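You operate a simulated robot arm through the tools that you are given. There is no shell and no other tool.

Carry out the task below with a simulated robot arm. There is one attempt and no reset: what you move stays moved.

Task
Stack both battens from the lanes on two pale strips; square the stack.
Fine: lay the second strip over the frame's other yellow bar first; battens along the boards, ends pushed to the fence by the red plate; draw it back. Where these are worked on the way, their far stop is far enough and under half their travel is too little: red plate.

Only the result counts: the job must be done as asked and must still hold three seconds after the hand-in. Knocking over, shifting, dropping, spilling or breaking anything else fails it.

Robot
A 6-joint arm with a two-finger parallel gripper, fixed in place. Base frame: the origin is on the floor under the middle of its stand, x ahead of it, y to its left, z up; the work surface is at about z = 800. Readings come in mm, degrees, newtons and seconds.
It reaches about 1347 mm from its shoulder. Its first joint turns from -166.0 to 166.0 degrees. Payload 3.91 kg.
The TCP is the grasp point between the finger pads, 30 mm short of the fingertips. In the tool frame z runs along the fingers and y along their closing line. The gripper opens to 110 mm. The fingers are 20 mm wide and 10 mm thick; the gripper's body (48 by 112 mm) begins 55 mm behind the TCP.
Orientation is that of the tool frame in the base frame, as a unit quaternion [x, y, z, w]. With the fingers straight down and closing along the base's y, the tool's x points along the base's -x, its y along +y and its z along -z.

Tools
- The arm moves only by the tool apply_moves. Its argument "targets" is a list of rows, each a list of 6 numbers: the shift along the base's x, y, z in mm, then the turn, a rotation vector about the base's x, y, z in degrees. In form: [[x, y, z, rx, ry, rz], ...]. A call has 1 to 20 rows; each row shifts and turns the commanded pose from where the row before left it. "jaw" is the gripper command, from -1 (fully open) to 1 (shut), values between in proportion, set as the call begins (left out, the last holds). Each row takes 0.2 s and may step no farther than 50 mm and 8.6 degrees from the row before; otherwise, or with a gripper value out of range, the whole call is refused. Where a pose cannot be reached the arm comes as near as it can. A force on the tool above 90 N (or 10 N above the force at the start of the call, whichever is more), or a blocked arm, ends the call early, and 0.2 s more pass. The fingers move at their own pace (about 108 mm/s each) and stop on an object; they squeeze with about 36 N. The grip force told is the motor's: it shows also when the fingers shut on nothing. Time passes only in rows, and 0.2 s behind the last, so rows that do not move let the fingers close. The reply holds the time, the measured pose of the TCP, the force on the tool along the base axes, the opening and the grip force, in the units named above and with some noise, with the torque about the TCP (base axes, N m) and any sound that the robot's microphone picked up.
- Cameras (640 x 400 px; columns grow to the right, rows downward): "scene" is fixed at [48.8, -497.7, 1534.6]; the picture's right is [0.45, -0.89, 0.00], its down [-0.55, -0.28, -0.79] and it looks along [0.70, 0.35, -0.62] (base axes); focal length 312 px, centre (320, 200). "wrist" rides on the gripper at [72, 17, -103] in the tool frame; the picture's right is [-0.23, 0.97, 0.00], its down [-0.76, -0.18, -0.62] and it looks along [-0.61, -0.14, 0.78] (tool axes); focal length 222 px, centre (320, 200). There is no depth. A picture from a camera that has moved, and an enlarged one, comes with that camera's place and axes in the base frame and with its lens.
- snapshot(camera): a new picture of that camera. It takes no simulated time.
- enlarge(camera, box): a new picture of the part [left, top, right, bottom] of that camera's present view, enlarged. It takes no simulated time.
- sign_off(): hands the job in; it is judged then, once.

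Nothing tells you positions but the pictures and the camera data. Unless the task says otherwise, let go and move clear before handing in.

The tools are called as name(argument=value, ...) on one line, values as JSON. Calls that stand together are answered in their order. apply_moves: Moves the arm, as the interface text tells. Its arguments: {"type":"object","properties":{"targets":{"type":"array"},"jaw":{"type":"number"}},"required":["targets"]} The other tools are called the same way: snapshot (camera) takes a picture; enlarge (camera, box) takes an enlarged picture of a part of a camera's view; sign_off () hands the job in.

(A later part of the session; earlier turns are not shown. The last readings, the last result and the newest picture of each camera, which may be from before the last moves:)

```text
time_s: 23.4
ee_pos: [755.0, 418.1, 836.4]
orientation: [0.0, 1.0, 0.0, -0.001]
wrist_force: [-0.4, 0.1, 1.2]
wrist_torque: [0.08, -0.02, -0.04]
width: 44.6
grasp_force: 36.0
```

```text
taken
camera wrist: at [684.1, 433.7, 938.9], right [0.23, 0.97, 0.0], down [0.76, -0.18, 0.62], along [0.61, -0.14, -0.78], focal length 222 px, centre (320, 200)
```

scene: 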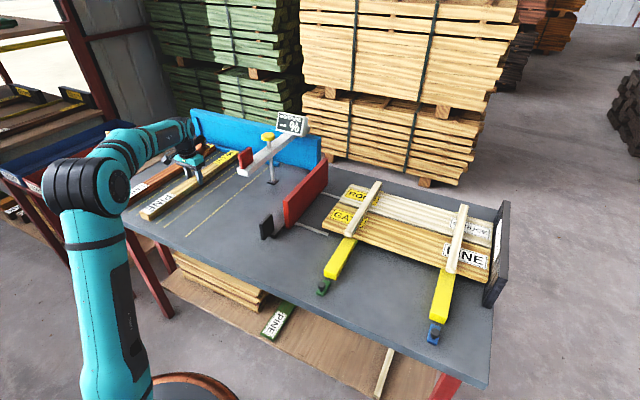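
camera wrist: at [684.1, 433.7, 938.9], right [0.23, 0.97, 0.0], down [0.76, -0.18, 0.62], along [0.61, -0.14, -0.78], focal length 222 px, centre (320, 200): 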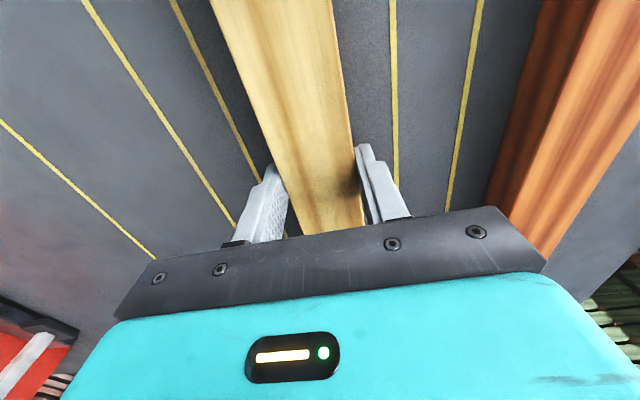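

PINE is gripped at 44.6 mm. I'll lift straight up and check that it's balanced, which also tells me how near its middle I'm holding it.

apply_moves(targets=[[0, 0, 5, 0, 0, 0], [0, 0, 15, 0, 0, 0], [0, 0, 30, 0, 0, 0], [0, 0, 40, 0, 0, 0], [0, 0, 45, 0, 0, 0], [0, 0, 40, 0, 0, 0], [0, 0, 0, 0, 0, 0], [0, 0, 0, 0, 0, 0]])

snapshot(camera="scene")

snapshot(camera="wrist")

```text
time_s: 25.2
ee_pos: [752.8, 417.4, 1013.5]
orientation: [0.0, 1.0, 0.0, 0.0]
wrist_force: [-0.7, -0.1, -4.2]
wrist_torque: [0.02, 0.0, 0.01]
width: 44.7
grasp_force: 35.8
```

```text
taken
```

scene: 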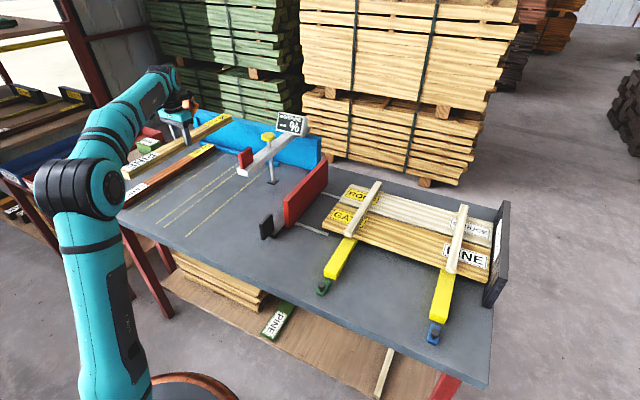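

```text
taken
camera wrist: at [680.8, 433.7, 1116.2], right [0.23, 0.97, 0.0], down [0.76, -0.18, 0.62], along [0.61, -0.14, -0.78], focal length 222 px, centre (320, 200)
```

wrist: 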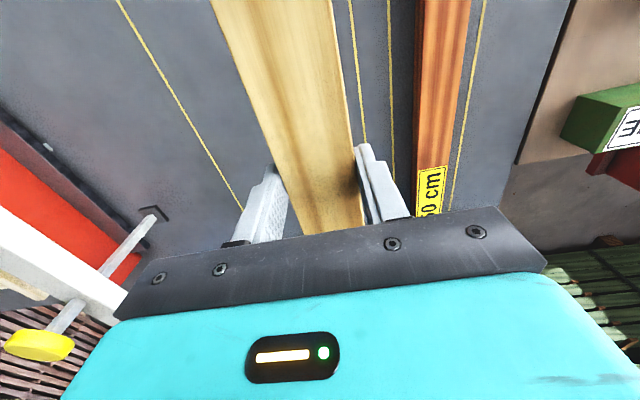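

It's about 0.4 kg and balanced, so I'm holding it near the middle. Next I turn it -90° about z here, where its sweep stays clear of the gauge.

apply_moves(targets=[[0, 0, 0, 0, 0, -6], [0, 0, 0, 0, 0, -8], [0, 0, 0, 0, 0, -8], [0, 0, 0, 0, 0, -8], [0, 0, 0, 0, 0, -8], [0, 0, 0, 0, 0, -7], [0, 0, 0, 0, 0, 0]])

snapshot(camera="scene")

```text
time_s: 26.8
ee_pos: [754.5, 417.9, 1010.7]
orientation: [0.383, 0.924, 0.0, 0.0]
wrist_force: [0.5, 0.5, -2.9]
wrist_torque: [-0.02, -0.04, 0.0]
width: 44.3
grasp_force: 35.8
```

```text
taken
```

scene: 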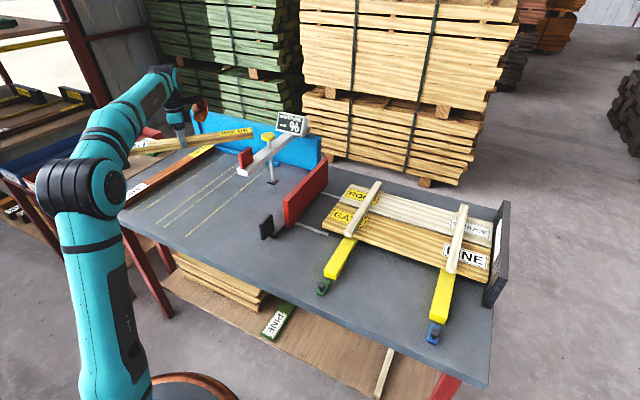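

The turn works. I'll finish the other 45° while rising above the gauge's height.

apply_moves(targets=[[0, 0, 30, 0, 0, -6], [0, 0, 30, 0, 0, -8], [0, 0, 30, 0, 0, -8], [0, 0, 30, 0, 0, -8], [0, 0, 25, 0, 0, -8], [0, 0, 10, 0, 0, -7], [0, 0, 0, 0, 0, 0]])

snapshot(camera="scene")

snapshot(camera="wrist")

```text
time_s: 28.4
ee_pos: [757.1, 416.6, 1166.0]
orientation: [0.708, 0.707, 0.0, 0.001]
wrist_force: [-0.1, 1.2, -2.5]
wrist_torque: [0.0, 0.0, -0.01]
width: 44.7
grasp_force: 35.9
```

```text
taken
```

scene: 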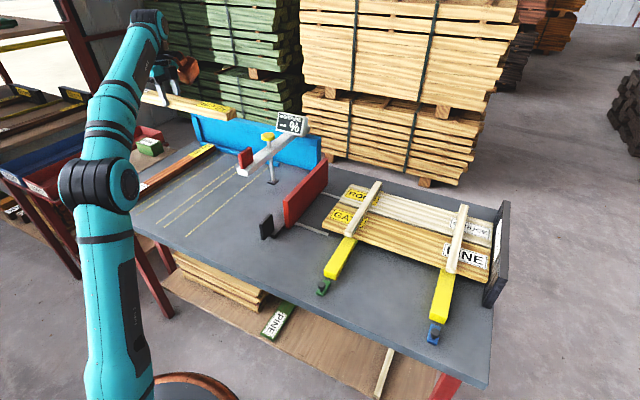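

```text
taken
camera wrist: at [774.8, 488.3, 1268.5], right [0.97, -0.23, 0.0], down [-0.18, -0.76, 0.62], along [-0.14, -0.61, -0.78], focal length 222 px, centre (320, 200)
```

wrist: 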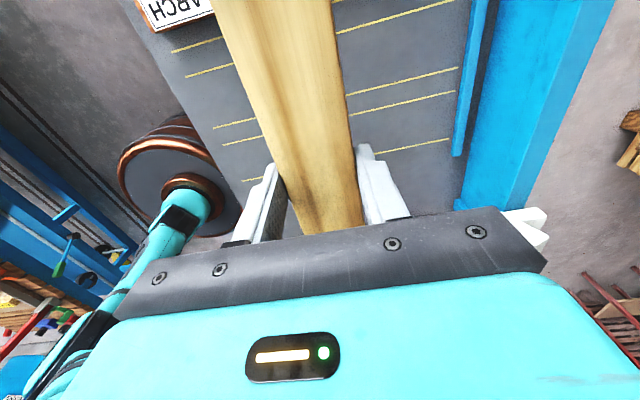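

PINE is now along y, carried at z about 1150. I'll bring it over the gauge to above the far board (x about 910), with the centre near y -410.

apply_moves(targets=[[0, -40, 0, 0, 0, 0], [0, -49, 0, 0, 0, 0], [0, -49, 0, 0, 0, 0], [0, -49, 0, 0, 0, 0], [0, -49, 0, 0, 0, 0], [0, -49, 0, 0, 0, 0], [0, -49, 0, 0, 0, 0], [0, -49, 0, 0, 0, 0], [0, -49, 0, 0, 0, 0], [0, -49, 0, 0, 0, 0], [19, -44, 0, 0, 0, 0], [19, -44, 0, 0, 0, 0], [19, -44, 0, 0, 0, 0], [19, -44, 0, 0, 0, 0], [19, -44, 0, 0, 0, 0], [19, -44, 0, 0, 0, 0], [19, -44, 0, 0, 0, 0], [19, -36, 0, 0, 0, 0], [0, 0, 0, 0, 0, 0]])

snapshot(camera="scene")

snapshot(camera="wrist")

```text
time_s: 32.4
ee_pos: [870.0, -385.5, 1130.8]
orientation: [0.708, 0.707, 0.0, 0.002]
wrist_force: [0.6, 0.4, -3.4]
wrist_torque: [0.02, 0.0, 0.01]
width: 44.3
grasp_force: 36.0
out of reach, approached as far as the arm can: row 16, 17, 18
```

```text
taken
```

scene: 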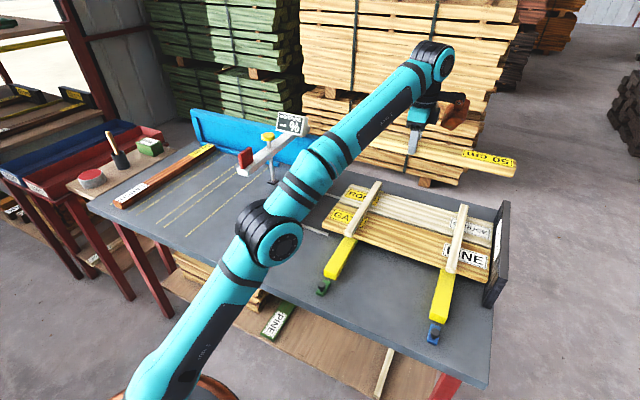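

```text
taken
camera wrist: at [887.1, -313.6, 1233.8], right [0.97, -0.23, 0.0], down [-0.18, -0.76, 0.62], along [-0.14, -0.61, -0.78], focal length 222 px, centre (320, 200)
```

wrist: 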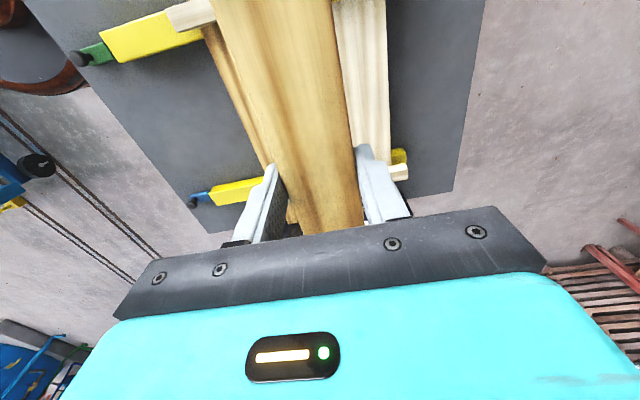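

The arm reached its limit at that height (it stopped at 870, -385, 1131). It can reach farther lower down, so I'll lower in moderate steps and read where it actually is.

apply_moves(targets=[[0, 0, -40, 0, 0, 0], [0, 0, -40, 0, 0, 0], [0, 0, 0, 0, 0, 0]])

```text
time_s: 33.2
ee_pos: [869.9, -380.1, 1050.6]
orientation: [0.707, 0.707, 0.0, 0.0]
wrist_force: [0.0, -0.1, -2.2]
wrist_torque: [0.01, -0.02, 0.07]
width: 44.7
grasp_force: 36.0
```

The command follows the real pose, now about (870, -381, 1050). I'll step to x about 910, y about -404 at z 1000, then check alignment.

apply_moves(targets=[[0, 0, -40, 0, 0, 0], [20, -11, -10, 0, 0, 0], [20, -11, 0, 0, 0, 0], [0, 0, 0, 0, 0, 0], [0, 0, 0, 0, 0, 0]])

snapshot(camera="scene")

snapshot(camera="wrist")

enlarge(camera="scene", box=[440, 140, 568, 220])

enlarge(camera="scene", box=[310, 130, 438, 210])

```text
time_s: 34.4
ee_pos: [908.2, -405.5, 999.8]
orientation: [0.708, 0.707, 0.0, 0.0]
wrist_force: [0.1, 0.2, -3.6]
wrist_torque: [0.0, -0.01, 0.01]
width: 44.8
grasp_force: 36.0
```

```text
taken
```

scene: 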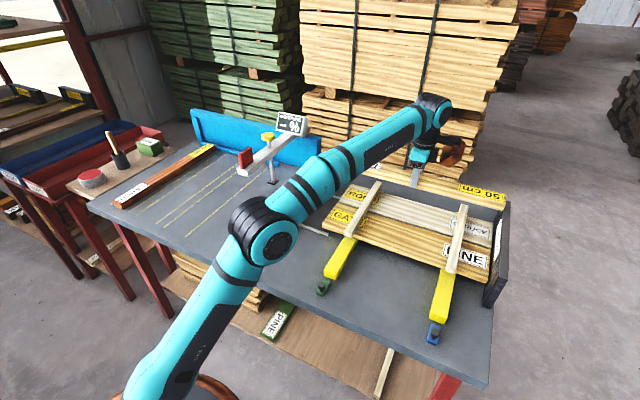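

```text
taken
camera wrist: at [926.8, -333.7, 1103.0], right [0.97, -0.23, 0.0], down [-0.18, -0.76, 0.62], along [-0.14, -0.61, -0.78], focal length 222 px, centre (320, 200)
```

wrist: 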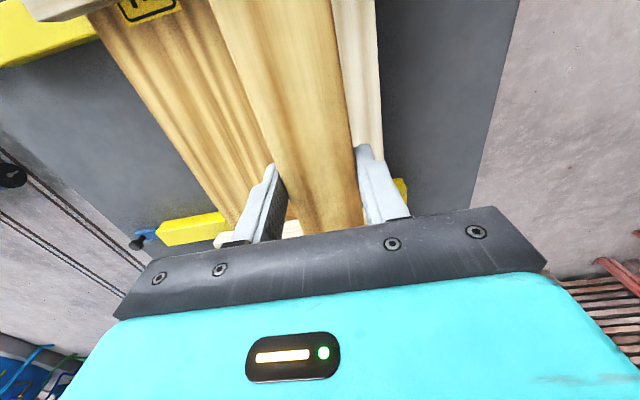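

```text
5.00 times, centred on (504, 180) of scene
camera zoom: at [48.8, -497.7, 1534.6], right [0.45, -0.89, 0.0], down [-0.55, -0.28, -0.79], along [0.7, 0.35, -0.62], focal length 1559 px, centre (-600, 300)
```

zoom: 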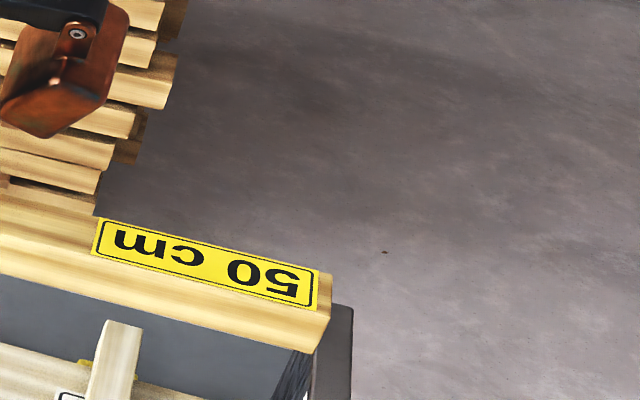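

```text
5.00 times, centred on (374, 170) of scene
camera zoom: at [48.8, -497.7, 1534.6], right [0.45, -0.89, 0.0], down [-0.55, -0.28, -0.79], along [0.7, 0.35, -0.62], focal length 1559 px, centre (50, 350)
```

zoom: 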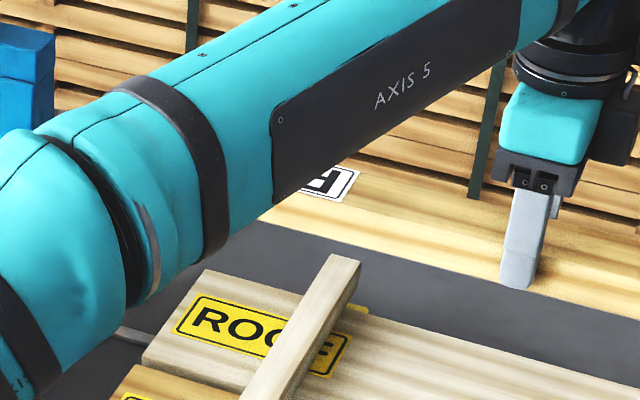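

The batten's end is about 19 mm short of the fence, which is right for lowering it between plate and fence. I'll lower it towards the strip tops (about z 871).

apply_moves(targets=[[1, 0, -30, 0, 0, 0], [0, 0, -30, 0, 0, 0], [0, 0, -20, 0, 0, 0], [0, 0, 0, 0, 0, 0]])

snapshot(camera="scene")

enlarge(camera="scene", box=[420, 165, 548, 245])

enlarge(camera="scene", box=[310, 150, 438, 230])

```text
time_s: 35.4
ee_pos: [910.1, -405.4, 917.6]
orientation: [0.707, 0.707, 0.0, 0.0]
wrist_force: [0.5, -0.4, -3.0]
wrist_torque: [0.0, 0.03, 0.0]
width: 44.5
grasp_force: 35.9
```

```text
taken
```

scene: 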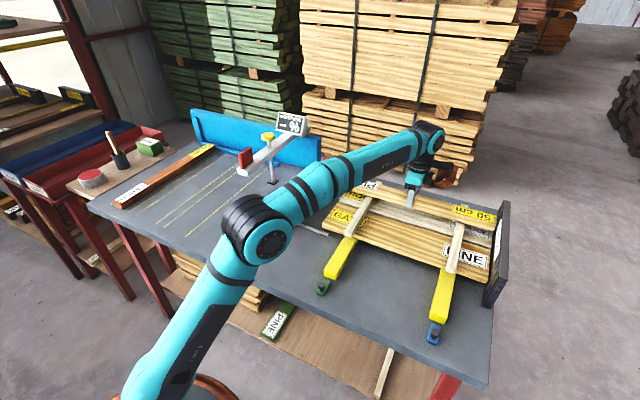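

```text
5.00 times, centred on (484, 205) of scene
camera zoom: at [48.8, -497.7, 1534.6], right [0.45, -0.89, 0.0], down [-0.55, -0.28, -0.79], along [0.7, 0.35, -0.62], focal length 1559 px, centre (-500, 175)
```

zoom: 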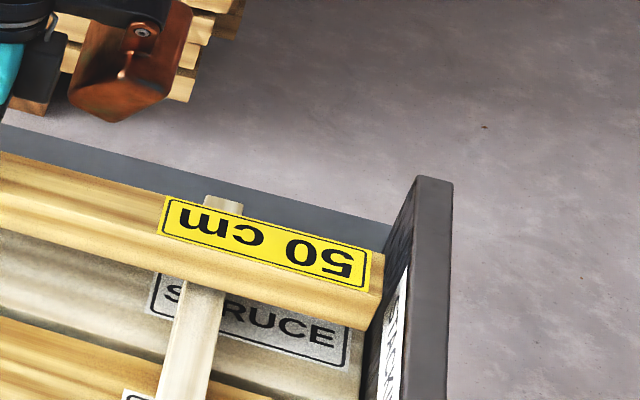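

```text
5.00 times, centred on (374, 190) of scene
camera zoom: at [48.8, -497.7, 1534.6], right [0.45, -0.89, 0.0], down [-0.55, -0.28, -0.79], along [0.7, 0.35, -0.62], focal length 1559 px, centre (50, 250)
```

zoom: 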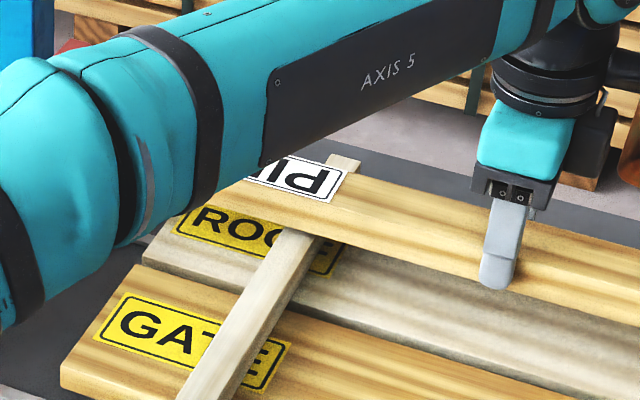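

It's a centimetre or so above the strips. I'll lower gently until contact.

apply_moves(targets=[[0, 0, -4, 0, 0, 0], [0, 0, -3, 0, 0, 0], [0, 0, -2, 0, 0, 0], [0, 0, 0, 0, 0, 0]])

apply_moves(targets=[[0, 0, -1.5, 0, 0, 0], [0, 0, 0, 0, 0, 0]])

```text
time_s: 36.4
ee_pos: [910.5, -407.0, 911.0]
orientation: [0.708, 0.707, 0.0, 0.0]
wrist_force: [-0.2, -0.4, -3.4]
wrist_torque: [0.0, -0.02, 0.05]
width: 44.7
grasp_force: 36.1
```

```text
time_s: 37.0
ee_pos: [911.1, -406.6, 910.5]
orientation: [0.708, 0.706, 0.0, 0.0]
wrist_force: [1.4, -2.0, 3.9]
wrist_torque: [-0.12, 0.04, -0.01]
width: 44.7
grasp_force: 36.2
```

The force has just turned to pressing, so it's in contact. A hair lower, then I release and rise.

apply_moves(targets=[[0, 0, -0.6, 0, 0, 0], [0, 0, 0, 0, 0, 0]])

apply_moves(targets=[[0, 0, 0, 0, 0, 0], [0, 0, 0, 0, 0, 0], [0, 0, 0, 0, 0, 0]], jaw=-0.4)

apply_moves(targets=[[0, 0, 10, 0, 0, 0], [0, 0, 30, 0, 0, 0], [0, 0, 50, 0, 0, 0], [0, 0, 0, 0, 0, 0]])

snapshot(camera="scene")

snapshot(camera="wrist")

enlarge(camera="scene", box=[420, 165, 548, 245])

```text
time_s: 37.6
ee_pos: [910.2, -405.9, 910.5]
orientation: [0.707, 0.707, 0.001, 0.001]
wrist_force: [5.1, -4.2, 14.6]
wrist_torque: [0.0, 0.01, -0.05]
width: 44.6
grasp_force: 36.0
```

```text
time_s: 38.4
ee_pos: [910.6, -406.2, 908.2]
orientation: [0.707, 0.708, 0.0, -0.001]
wrist_force: [-0.8, 0.1, -0.8]
wrist_torque: [0.0, -0.03, 0.01]
width: 77.1
grasp_force: 0.1
```

```text
time_s: 39.4
ee_pos: [909.9, -406.6, 1000.8]
orientation: [0.707, 0.707, 0.0, 0.0]
wrist_force: [0.1, 0.0, 0.3]
wrist_torque: [0.0, -0.01, -0.01]
width: 76.9
grasp_force: 0.1
```

```text
taken
```

scene: 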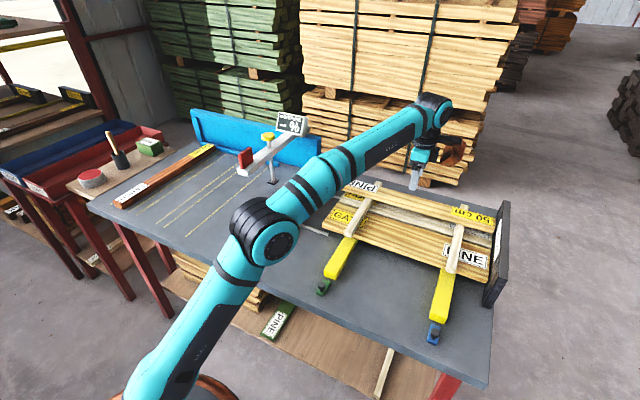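

```text
taken
camera wrist: at [927.9, -335.2, 1103.3], right [0.97, -0.23, 0.0], down [-0.18, -0.76, 0.62], along [-0.14, -0.61, -0.78], focal length 222 px, centre (320, 200)
```

wrist: 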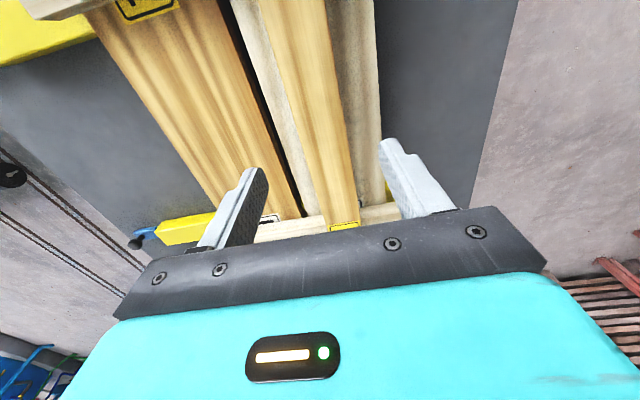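

```text
5.00 times, centred on (484, 205) of scene
camera zoom: at [48.8, -497.7, 1534.6], right [0.45, -0.89, 0.0], down [-0.55, -0.28, -0.79], along [0.7, 0.35, -0.62], focal length 1559 px, centre (-500, 175)
```

zoom: 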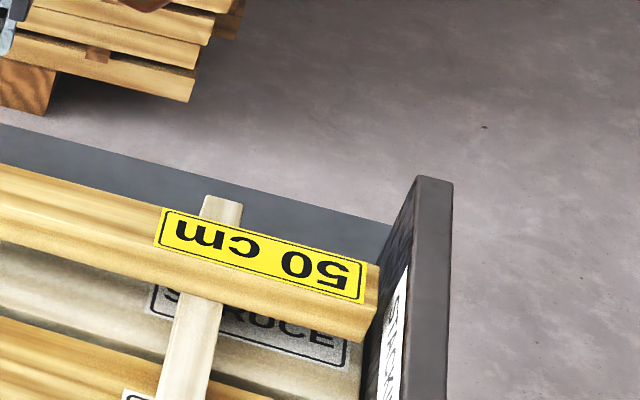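

PINE rests on both strips. Next is LARCH: retreat inward and up, turning the gripper back +90° on the way.

apply_moves(targets=[[-17, 38, 17, 0, 0, 6], [-17, 38, 17, 0, 0, 8], [-17, 39, 17, 0, 0, 8], [-17, 39, 17, 0, 0, 8], [-17, 39, 17, 0, 0, 8], [-17, 39, 17, 0, 0, 8], [-17, 39, 17, 0, 0, 8], [-17, 39, 17, 0, 0, 8], [-17, 39, 14, 0, 0, 8], [0, 40, 0, 0, 0, 8], [0, 40, 0, 0, 0, 8], [0, 40, 0, 0, 0, 4], [0, 0, 0, 0, 0, 0]], jaw=-1)

snapshot(camera="scene")

```text
time_s: 42.2
ee_pos: [759.4, 66.5, 1149.4]
orientation: [0.001, 1.0, -0.001, 0.0]
wrist_force: [0.0, 0.2, -0.1]
wrist_torque: [0.02, 0.01, -0.01]
width: 110.1
grasp_force: 0.1
```

```text
taken
```

scene: 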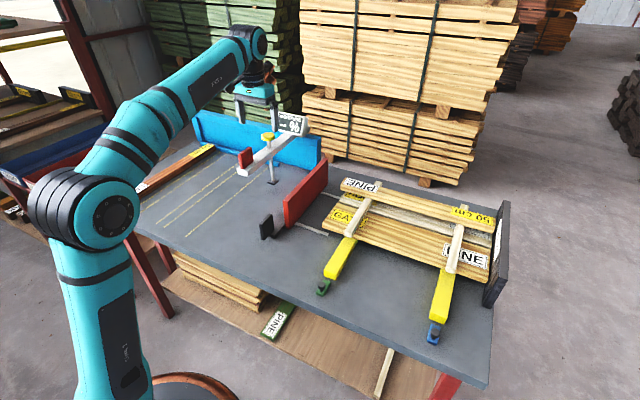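

PINE lies neatly on the strips. Now on to LARCH's lane (centre about y 558), descending once past the gauge.

apply_moves(targets=[[0, 48, 0, 0, 0, 0], [0, 48, 0, 0, 0, 0], [0, 48, 0, 0, 0, 0], [0, 48, 0, 0, 0, 0], [0, 48, 0, 0, 0, 0], [0, 42, -20, 0, 0, 0], [0, 42, -20, 0, 0, 0], [0, 42, -20, 0, 0, 0], [0, 42, -20, 0, 0, 0], [0, 42, -20, 0, 0, 0], [-2, 40, -20, 0, 0, 0], [0, 0, 0, 0, 0, 0]])

snapshot(camera="wrist")

enlarge(camera="wrist", box=[220, 0, 444, 140])

enlarge(camera="wrist", box=[240, 130, 400, 230])

snapshot(camera="scene")

```text
time_s: 44.8
ee_pos: [754.0, 554.5, 1026.7]
orientation: [0.0, 1.0, 0.0, 0.001]
wrist_force: [0.5, 0.3, -1.3]
wrist_torque: [0.01, 0.0, -0.01]
width: 110.2
grasp_force: 0.1
```

```text
taken
camera wrist: at [682.4, 569.5, 1129.7], right [0.23, 0.97, 0.0], down [0.76, -0.18, 0.62], along [0.61, -0.14, -0.78], focal length 222 px, centre (320, 200)
```

wrist: 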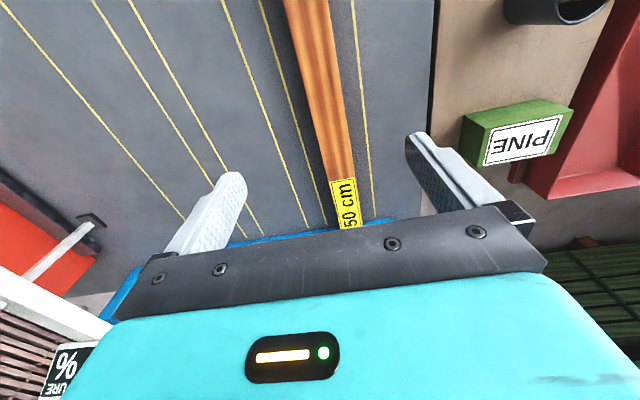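

```text
2.86 times, centred on (332, 70) of wrist
camera zoom: at [682.4, 569.5, 1129.7], right [0.23, 0.97, 0.0], down [0.76, -0.18, 0.62], along [0.61, -0.14, -0.78], focal length 635 px, centre (286, 571)
```

zoom: 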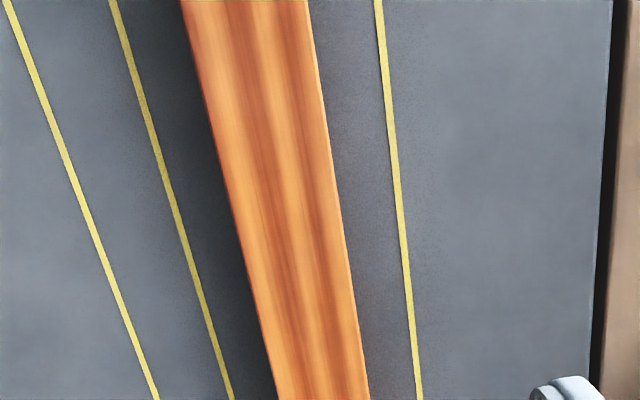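

```text
4.00 times, centred on (320, 180) of wrist
camera zoom: at [682.4, 569.5, 1129.7], right [0.23, 0.97, 0.0], down [0.76, -0.18, 0.62], along [0.61, -0.14, -0.78], focal length 888 px, centre (320, 280)
```

zoom: 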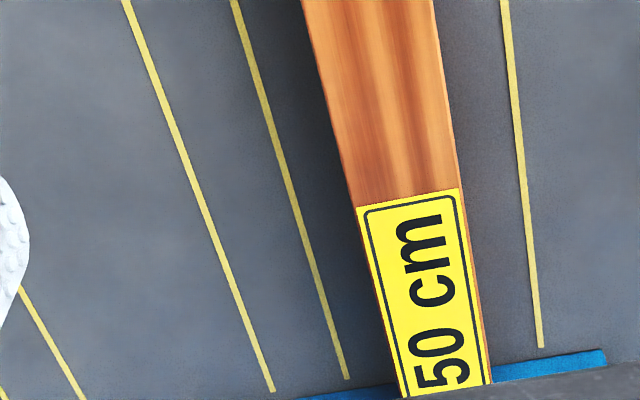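

```text
taken
```

scene: 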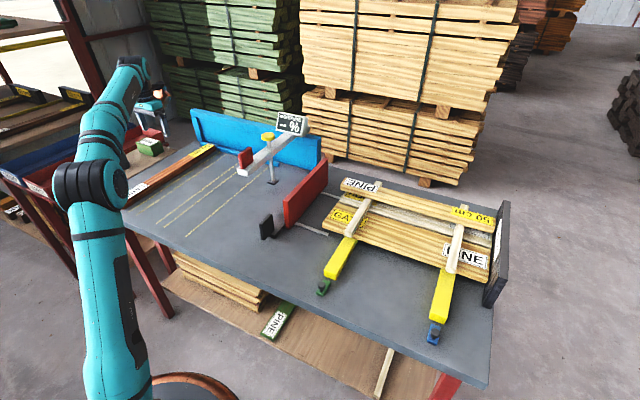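

LARCH's centreline is at about y 558. I'll shift over a few mm, descend and grip.

apply_moves(targets=[[1, 4, -40, 0, 0, 0], [0, 0, -45, 0, 0, 0], [0, 0, -40, 0, 0, 0], [0, 0, -30, 0, 0, 0], [0, 0, -20, 0, 0, 0], [0, 0, -10, 0, 0, 0], [0, 0, -5, 0, 0, 0], [0, 0, 0, 0, 0, 0]], jaw=-1)

snapshot(camera="wrist")

```text
time_s: 46.6
ee_pos: [756.4, 557.8, 837.8]
orientation: [0.0, 1.0, 0.0, 0.001]
wrist_force: [-0.1, -0.8, 0.0]
wrist_torque: [0.02, 0.02, 0.0]
width: 110.0
grasp_force: 0.1
```

```text
taken
camera wrist: at [685.1, 573.1, 941.1], right [0.23, 0.97, 0.0], down [0.76, -0.18, 0.62], along [0.61, -0.14, -0.78], focal length 222 px, centre (320, 200)
```

wrist: 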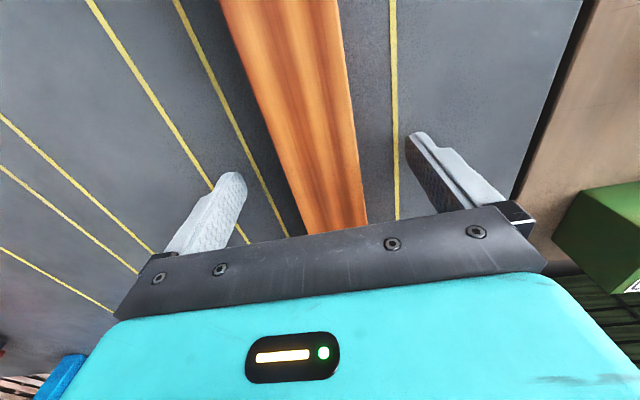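

apply_moves(targets=[[0, 0, -2, 0, 0, 0], [0, 0, 0, 0, 0, 0], [0, 0, 0, 0, 0, 0], [0, 0, 0, 0, 0, 0], [0, 0, 0, 0, 0, 0]], jaw=1)

apply_moves(targets=[[0, 0, 5, 0, 0, 0], [0, 0, 15, 0, 0, 0], [0, 0, 30, 0, 0, 0], [0, 0, 40, 0, 0, 0], [0, 0, 45, 0, 0, 0], [0, 0, 40, 0, 0, 0], [0, 0, 0, 0, 0, 0], [0, 0, 0, 0, 0, 0]])

snapshot(camera="scene")

snapshot(camera="wrist")

```text
time_s: 47.8
ee_pos: [757.6, 557.6, 837.0]
orientation: [0.0, 1.0, 0.0, 0.001]
wrist_force: [-0.4, -1.1, 0.2]
wrist_torque: [0.04, 0.02, -0.05]
width: 44.7
grasp_force: 36.0
```

```text
time_s: 49.6
ee_pos: [755.2, 558.8, 1013.0]
orientation: [0.0, 1.0, 0.0, 0.0]
wrist_force: [-0.1, -0.5, -3.8]
wrist_torque: [0.0, 0.03, 0.0]
width: 44.8
grasp_force: 35.8
```

```text
taken
```

scene: 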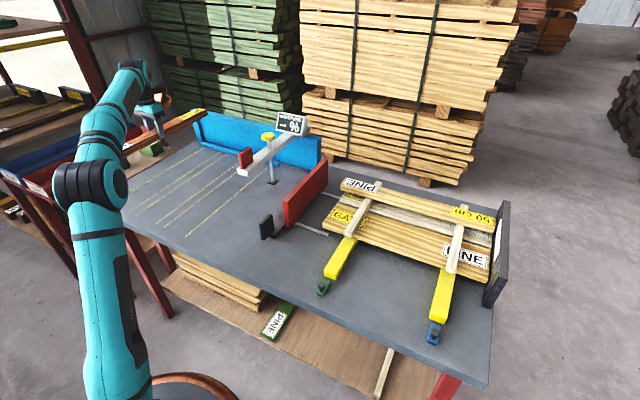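

```text
taken
camera wrist: at [683.5, 574.5, 1116.9], right [0.23, 0.97, 0.0], down [0.76, -0.18, 0.62], along [0.61, -0.14, -0.78], focal length 222 px, centre (320, 200)
```

wrist: 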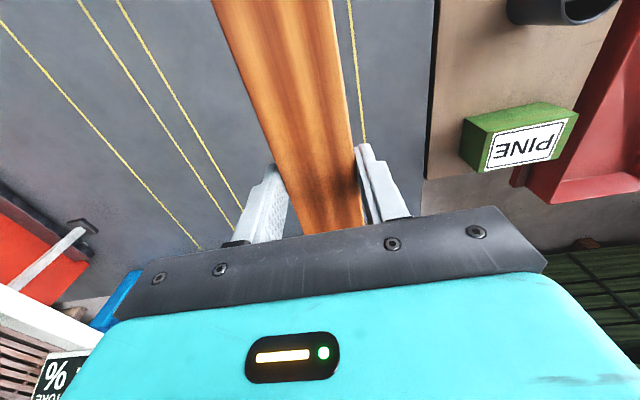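

LARCH is gripped and balanced. I'll first move it to y about 418, away from the mug and brush on the side table, then turn it and rise as with PINE.

apply_moves(targets=[[0, -40, 0, 0, 0, 0], [0, -48, 0, 0, 0, 0], [0, -48, 0, 0, 0, 0], [0, -4, 0, 0, 0, -6], [0, 0, 0, 0, 0, -8], [0, 0, 0, 0, 0, -8], [0, 0, 0, 0, 0, -8], [0, 0, 0, 0, 0, -8], [0, 0, 0, 0, 0, -7], [0, 0, 30, 0, 0, -6], [0, 0, 30, 0, 0, -8], [0, 0, 30, 0, 0, -8], [0, 0, 30, 0, 0, -8], [0, 0, 20, 0, 0, -8], [0, 0, 0, 0, 0, -7], [0, 0, 0, 0, 0, 0]])

snapshot(camera="scene")

```text
time_s: 53.0
ee_pos: [758.8, 416.5, 1151.7]
orientation: [0.707, 0.707, 0.0, 0.0]
wrist_force: [0.3, 0.1, -4.5]
wrist_torque: [0.0, 0.01, -0.01]
width: 44.7
grasp_force: 35.7
```

```text
taken
```

scene: 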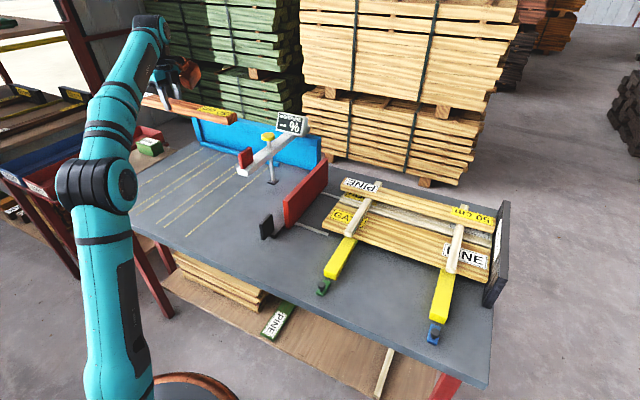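

Over the gauge again, to above the near board (x about 785, y about -405).

apply_moves(targets=[[0, -40, 0, 0, 0, 0], [0, -48, 0, 0, 0, 0], [0, -48, 0, 0, 0, 0], [0, -48, 0, 0, 0, 0], [0, -48, 0, 0, 0, 0], [0, -48, 0, 0, 0, 0], [0, -48, 0, 0, 0, 0], [0, -48, 0, 0, 0, 0], [0, -48, 0, 0, 0, 0], [0, -48, 0, 0, 0, 0], [0, -48, 0, 0, 0, 0], [4, -48, 0, 0, 0, 0], [4, -48, 0, 0, 0, 0], [4, -48, 0, 0, 0, 0], [4, -48, 0, 0, 0, 0], [4, -48, 0, 0, 0, 0], [4, -48, 0, 0, 0, 0], [4, -14, 0, 0, 0, 0], [0, 0, 0, 0, 0, 0]])

snapshot(camera="scene")

```text
time_s: 57.0
ee_pos: [784.5, -405.6, 1154.5]
orientation: [0.707, 0.708, 0.0, -0.001]
wrist_force: [0.4, 0.4, -3.6]
wrist_torque: [0.02, -0.01, 0.01]
width: 44.5
grasp_force: 35.9
```

```text
taken
```

scene: 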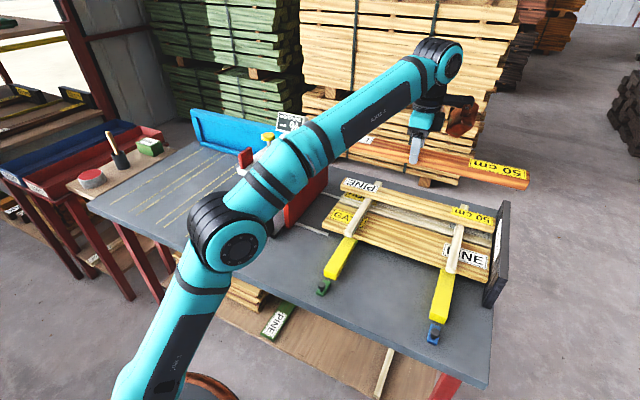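

The pose was reached. Lowering towards the strips, with a check partway.

apply_moves(targets=[[0, 0, -45, 0, 0, 0], [0, 0, -50, 0, 0, 0], [0, 0, -50, 0, 0, 0], [0, 0, -40, 0, 0, 0], [0, 0, -30, 0, 0, 0], [0, 0, -17, 0, 0, 0], [0, 0, 0, 0, 0, 0]])

snapshot(camera="scene")

enlarge(camera="scene", box=[400, 165, 528, 245])

enlarge(camera="scene", box=[310, 165, 438, 245])

```text
time_s: 58.6
ee_pos: [785.1, -405.1, 920.5]
orientation: [0.707, 0.707, 0.0, 0.0]
wrist_force: [-0.4, 0.1, -3.0]
wrist_torque: [0.01, 0.05, 0.02]
width: 44.4
grasp_force: 36.2
```

```text
taken
```

scene: 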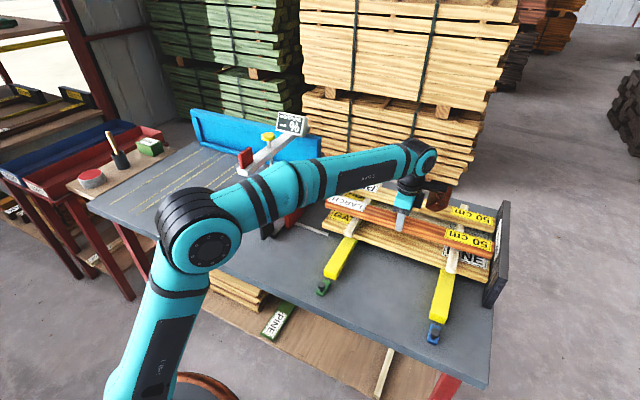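

```text
5.00 times, centred on (464, 205) of scene
camera zoom: at [48.8, -497.7, 1534.6], right [0.45, -0.89, 0.0], down [-0.55, -0.28, -0.79], along [0.7, 0.35, -0.62], focal length 1559 px, centre (-400, 175)
```

zoom: 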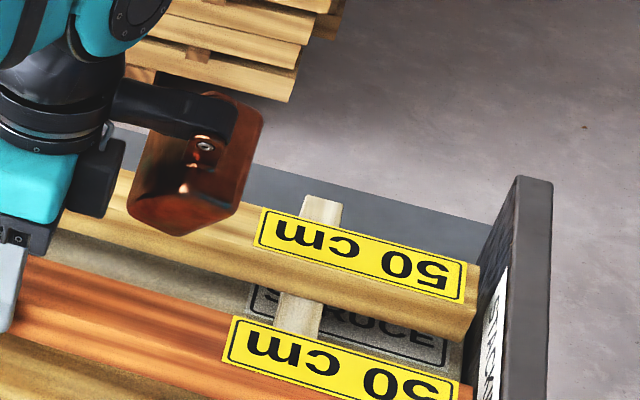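

```text
5.00 times, centred on (374, 205) of scene
camera zoom: at [48.8, -497.7, 1534.6], right [0.45, -0.89, 0.0], down [-0.55, -0.28, -0.79], along [0.7, 0.35, -0.62], focal length 1559 px, centre (50, 175)
```

zoom: 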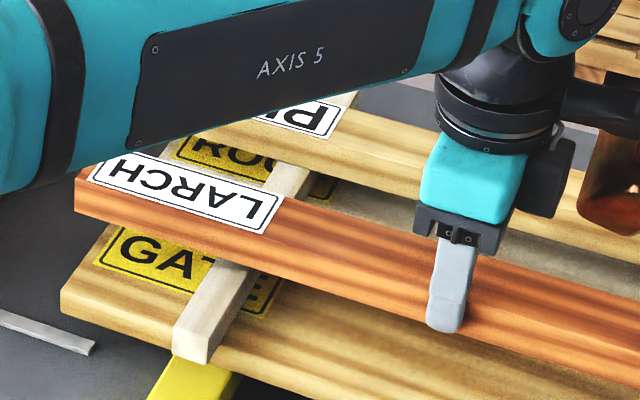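

It's aligned above both strips. Gentle final lowering.

apply_moves(targets=[[0, 0, -4, 0, 0, 0], [0, 0, -3, 0, 0, 0], [0, 0, -1.5, 0, 0, 0], [0, 0, 0, 0, 0, 0]])

apply_moves(targets=[[0, 0, -1, 0, 0, 0], [0, 0, 0, 0, 0, 0]])

```text
time_s: 59.6
ee_pos: [784.9, -407.0, 910.2]
orientation: [0.707, 0.707, 0.001, 0.0]
wrist_force: [-0.1, -1.1, -3.7]
wrist_torque: [0.02, -0.04, -0.02]
width: 44.5
grasp_force: 36.3
```

```text
time_s: 60.2
ee_pos: [785.3, -406.1, 910.8]
orientation: [0.707, 0.707, 0.0, 0.0]
wrist_force: [0.3, -0.4, -1.2]
wrist_torque: [-0.22, -0.05, 0.0]
width: 44.8
grasp_force: 36.0
```

apply_moves(targets=[[0, 0, -0.8, 0, 0, 0], [0, 0, 0, 0, 0, 0]])

apply_moves(targets=[[0, 0, 0, 0, 0, 0], [0, 0, 0, 0, 0, 0], [0, 0, 0, 0, 0, 0]], jaw=-0.4)

apply_moves(targets=[[0, 0, 10, 0, 0, 0], [0, 0, 30, 0, 0, 0], [0, 0, 45, 0, 0, 0], [0, 0, 45, 0, 0, 0], [0, 0, 0, 0, 0, 0]])

snapshot(camera="scene")

snapshot(camera="wrist")

```text
time_s: 60.8
ee_pos: [784.9, -405.4, 911.0]
orientation: [0.707, 0.707, 0.001, 0.0]
wrist_force: [3.6, -2.1, 6.6]
wrist_torque: [0.14, -0.03, -0.06]
width: 44.5
grasp_force: 36.5
```

```text
time_s: 61.6
ee_pos: [785.2, -405.2, 909.3]
orientation: [0.707, 0.707, 0.0, 0.0]
wrist_force: [0.6, 0.0, 0.2]
wrist_torque: [0.0, -0.02, -0.04]
width: 77.1
grasp_force: 0.1
```

```text
time_s: 62.8
ee_pos: [784.0, -406.6, 1040.0]
orientation: [0.708, 0.707, 0.0, 0.0]
wrist_force: [0.2, 0.4, 0.1]
wrist_torque: [-0.02, -0.02, -0.02]
width: 77.1
grasp_force: 0.0
```

```text
taken
```

scene: 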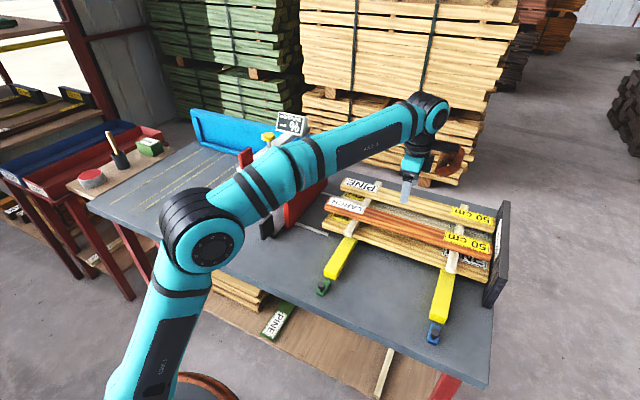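

```text
taken
camera wrist: at [801.9, -335.0, 1143.1], right [0.97, -0.23, 0.0], down [-0.18, -0.76, 0.62], along [-0.14, -0.61, -0.78], focal length 222 px, centre (320, 200)
```

wrist: 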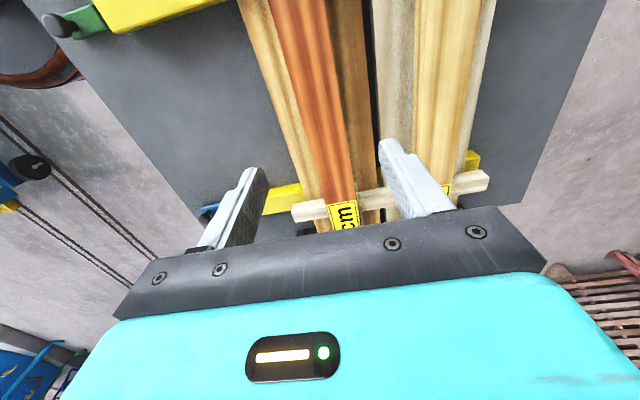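

Both battens lie on both strips. Next is the red plate: I'll move clear of the stack, turn the gripper back and look at the black handle near (630, -16).

apply_moves(targets=[[-14, 35, 10, 0, 0, 6], [-14, 35.5, 0, 0, 0, 8], [-14, 35.5, 0, 0, 0, 8], [-14, 35.5, 0, 0, 0, 8], [-14, 35.5, 0, 0, 0, 8], [-14, 35.5, 0, 0, 0, 8], [-14, 35.5, 0, 0, 0, 8], [-14, 35.5, 0, 0, 0, 8], [-14, 35.5, 0, 0, 0, 8], [-14, 35.5, 0, 0, 0, 8], [-14, 35.5, 0, 0, 0, 8], [0, 0, 0, 0, 0, 4], [0, 0, 0, 0, 0, 0]], jaw=-1)

snapshot(camera="scene")

snapshot(camera="wrist")

```text
time_s: 65.6
ee_pos: [632.4, -15.0, 1050.3]
orientation: [0.0, 1.0, 0.0, 0.0]
wrist_force: [0.1, 0.1, -1.0]
wrist_torque: [-0.01, 0.0, 0.02]
width: 110.0
grasp_force: 0.1
```

```text
taken
```

scene: 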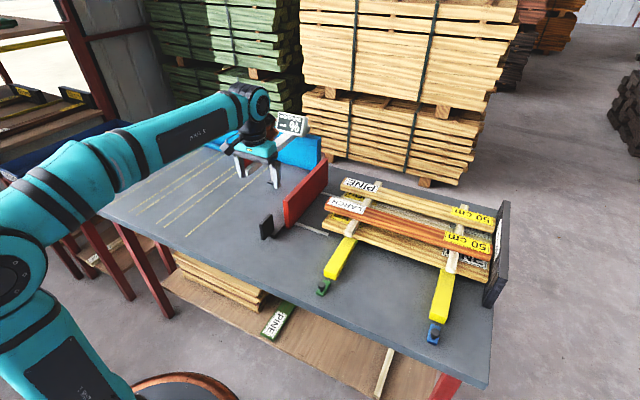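

```text
taken
camera wrist: at [560.1, 1.0, 1153.3], right [0.23, 0.97, 0.0], down [0.76, -0.18, 0.62], along [0.61, -0.14, -0.78], focal length 222 px, centre (320, 200)
```

wrist: 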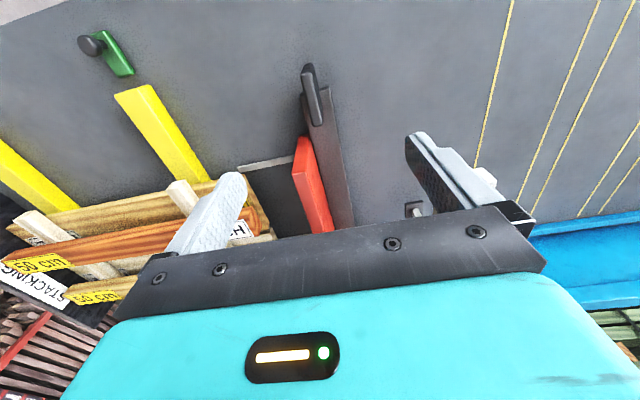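

enlarge(camera="wrist", box=[240, 40, 400, 140])

enlarge(camera="wrist", box=[240, 110, 432, 230])

enlarge(camera="scene", box=[240, 200, 336, 260])

enlarge(camera="scene", box=[310, 165, 438, 245])

enlarge(camera="scene", box=[410, 190, 538, 270])

```text
4.00 times, centred on (320, 90) of wrist
camera zoom: at [560.1, 1.0, 1153.3], right [0.23, 0.97, 0.0], down [0.76, -0.18, 0.62], along [0.61, -0.14, -0.78], focal length 888 px, centre (320, 640)
```

zoom: 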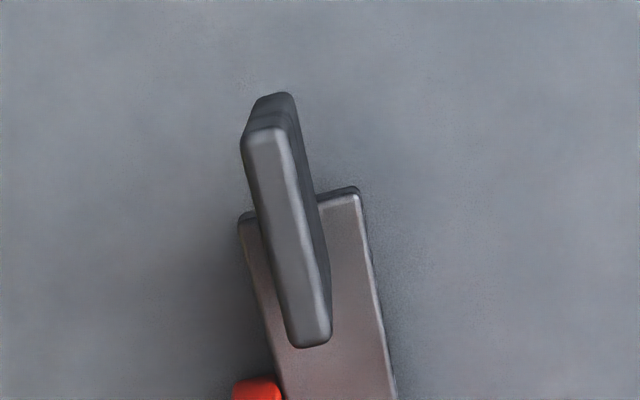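

```text
3.33 times, centred on (336, 170) of wrist
camera zoom: at [560.1, 1.0, 1153.3], right [0.23, 0.97, 0.0], down [0.76, -0.18, 0.62], along [0.61, -0.14, -0.78], focal length 740 px, centre (267, 300)
```

zoom: 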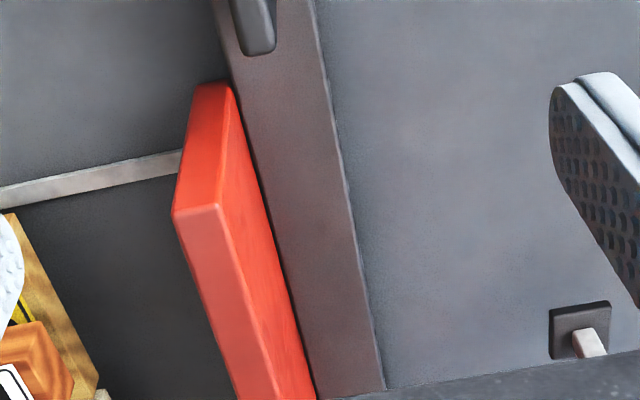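

```text
6.67 times, centred on (288, 230) of scene
camera zoom: at [48.8, -497.7, 1534.6], right [0.45, -0.89, 0.0], down [-0.55, -0.28, -0.79], along [0.7, 0.35, -0.62], focal length 2079 px, centre (533, 0)
```

zoom: 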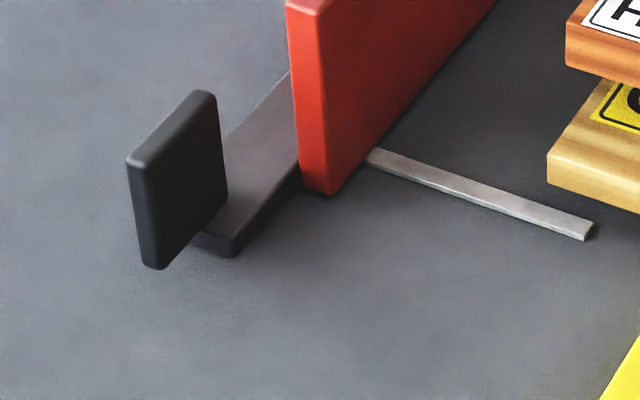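

```text
5.00 times, centred on (374, 205) of scene
camera zoom: at [48.8, -497.7, 1534.6], right [0.45, -0.89, 0.0], down [-0.55, -0.28, -0.79], along [0.7, 0.35, -0.62], focal length 1559 px, centre (50, 175)
```

zoom: 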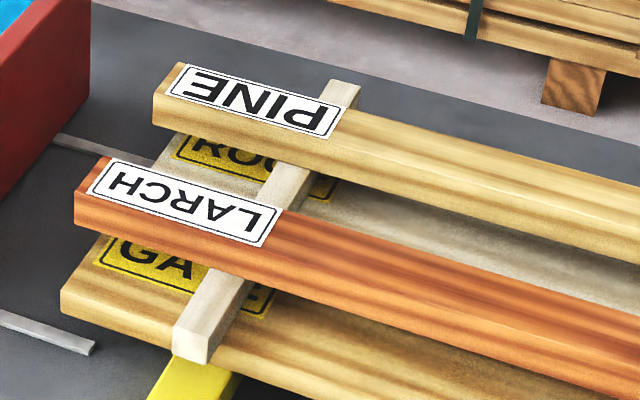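

```text
5.00 times, centred on (474, 230) of scene
camera zoom: at [48.8, -497.7, 1534.6], right [0.45, -0.89, 0.0], down [-0.55, -0.28, -0.79], along [0.7, 0.35, -0.62], focal length 1559 px, centre (-450, 50)
```

zoom: 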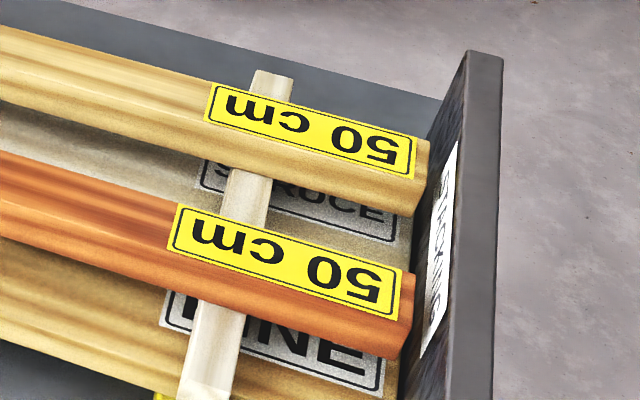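

The handle is a thin upright tab: x 600–657, y -31 to -18, top z about 877. I'll centre on it, descend with open fingers and grip it.

apply_moves(targets=[[-3, -9, -30, 0, 0, 0], [0, 0, -45, 0, 0, 0], [0, 0, -45, 0, 0, 0], [0, 0, -35, 0, 0, 0], [0, 0, -20, 0, 0, 0], [0, 0, -14, 0, 0, 0], [0, 0, 0, 0, 0, 0]], jaw=-1)

snapshot(camera="wrist")

enlarge(camera="scene", box=[220, 180, 348, 260])

```text
time_s: 67.2
ee_pos: [628.3, -24.9, 860.7]
orientation: [0.0, 1.0, 0.001, -0.001]
wrist_force: [0.5, -1.0, -0.3]
wrist_torque: [0.0, 0.0, -0.01]
width: 110.1
grasp_force: 0.1
```

```text
taken
camera wrist: at [556.5, -8.8, 963.8], right [0.23, 0.97, 0.0], down [0.76, -0.18, 0.62], along [0.61, -0.14, -0.78], focal length 222 px, centre (320, 200)
```

wrist: 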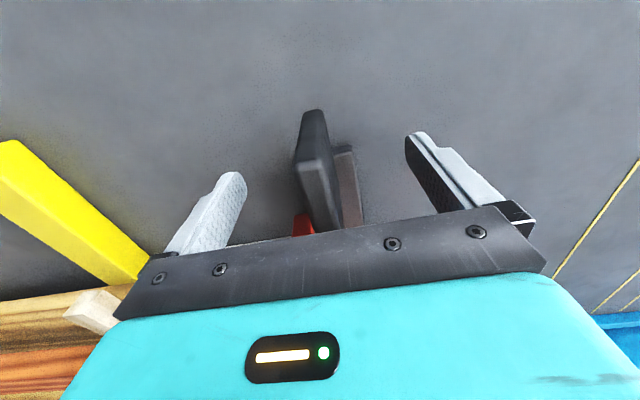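

```text
5.00 times, centred on (284, 220) of scene
camera zoom: at [48.8, -497.7, 1534.6], right [0.45, -0.89, 0.0], down [-0.55, -0.28, -0.79], along [0.7, 0.35, -0.62], focal length 1559 px, centre (500, 100)
```

zoom: 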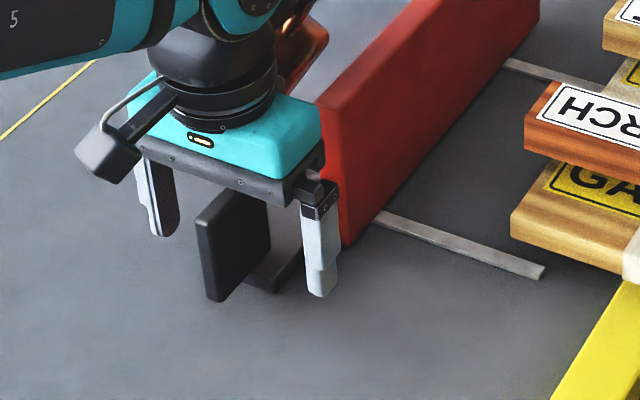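

The fingers straddle the handle with no contact. Closing on it.

apply_moves(targets=[[0, 0, 0, 0, 0, 0], [0, 0, 0, 0, 0, 0], [0, 0, 0, 0, 0, 0], [0, 0, 0, 0, 0, 0]], jaw=1)

snapshot(camera="wrist")

enlarge(camera="scene", box=[220, 180, 348, 260])

```text
time_s: 68.2
ee_pos: [628.4, -24.6, 861.4]
orientation: [-0.001, 1.0, 0.0, 0.0]
wrist_force: [0.1, 0.2, -2.0]
wrist_torque: [-0.06, -0.23, 0.16]
width: 13.8
grasp_force: 44.7
```

```text
taken
camera wrist: at [556.5, -8.8, 964.1], right [0.23, 0.97, 0.0], down [0.76, -0.18, 0.62], along [0.61, -0.14, -0.78], focal length 222 px, centre (320, 200)
```

wrist: 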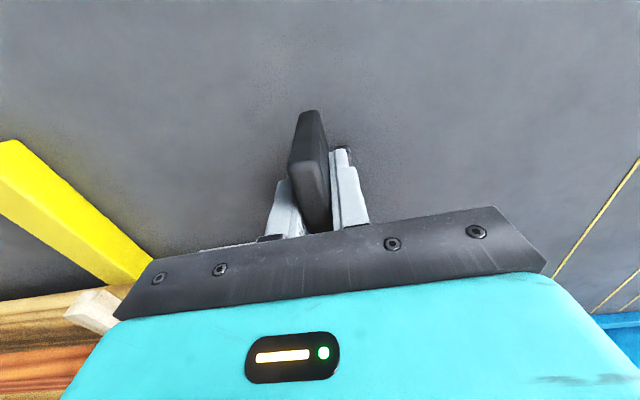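

```text
5.00 times, centred on (284, 220) of scene
camera zoom: at [48.8, -497.7, 1534.6], right [0.45, -0.89, 0.0], down [-0.55, -0.28, -0.79], along [0.7, 0.35, -0.62], focal length 1559 px, centre (500, 100)
```

zoom: 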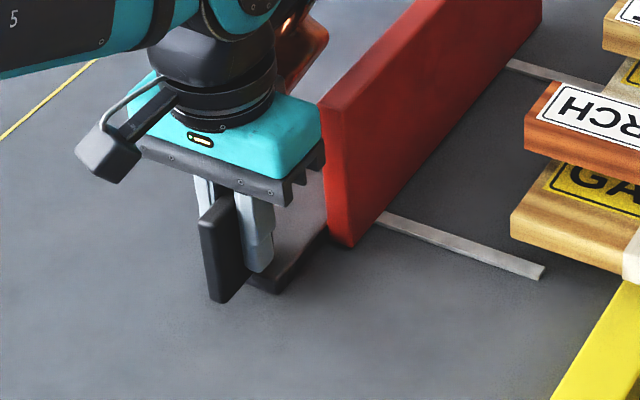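

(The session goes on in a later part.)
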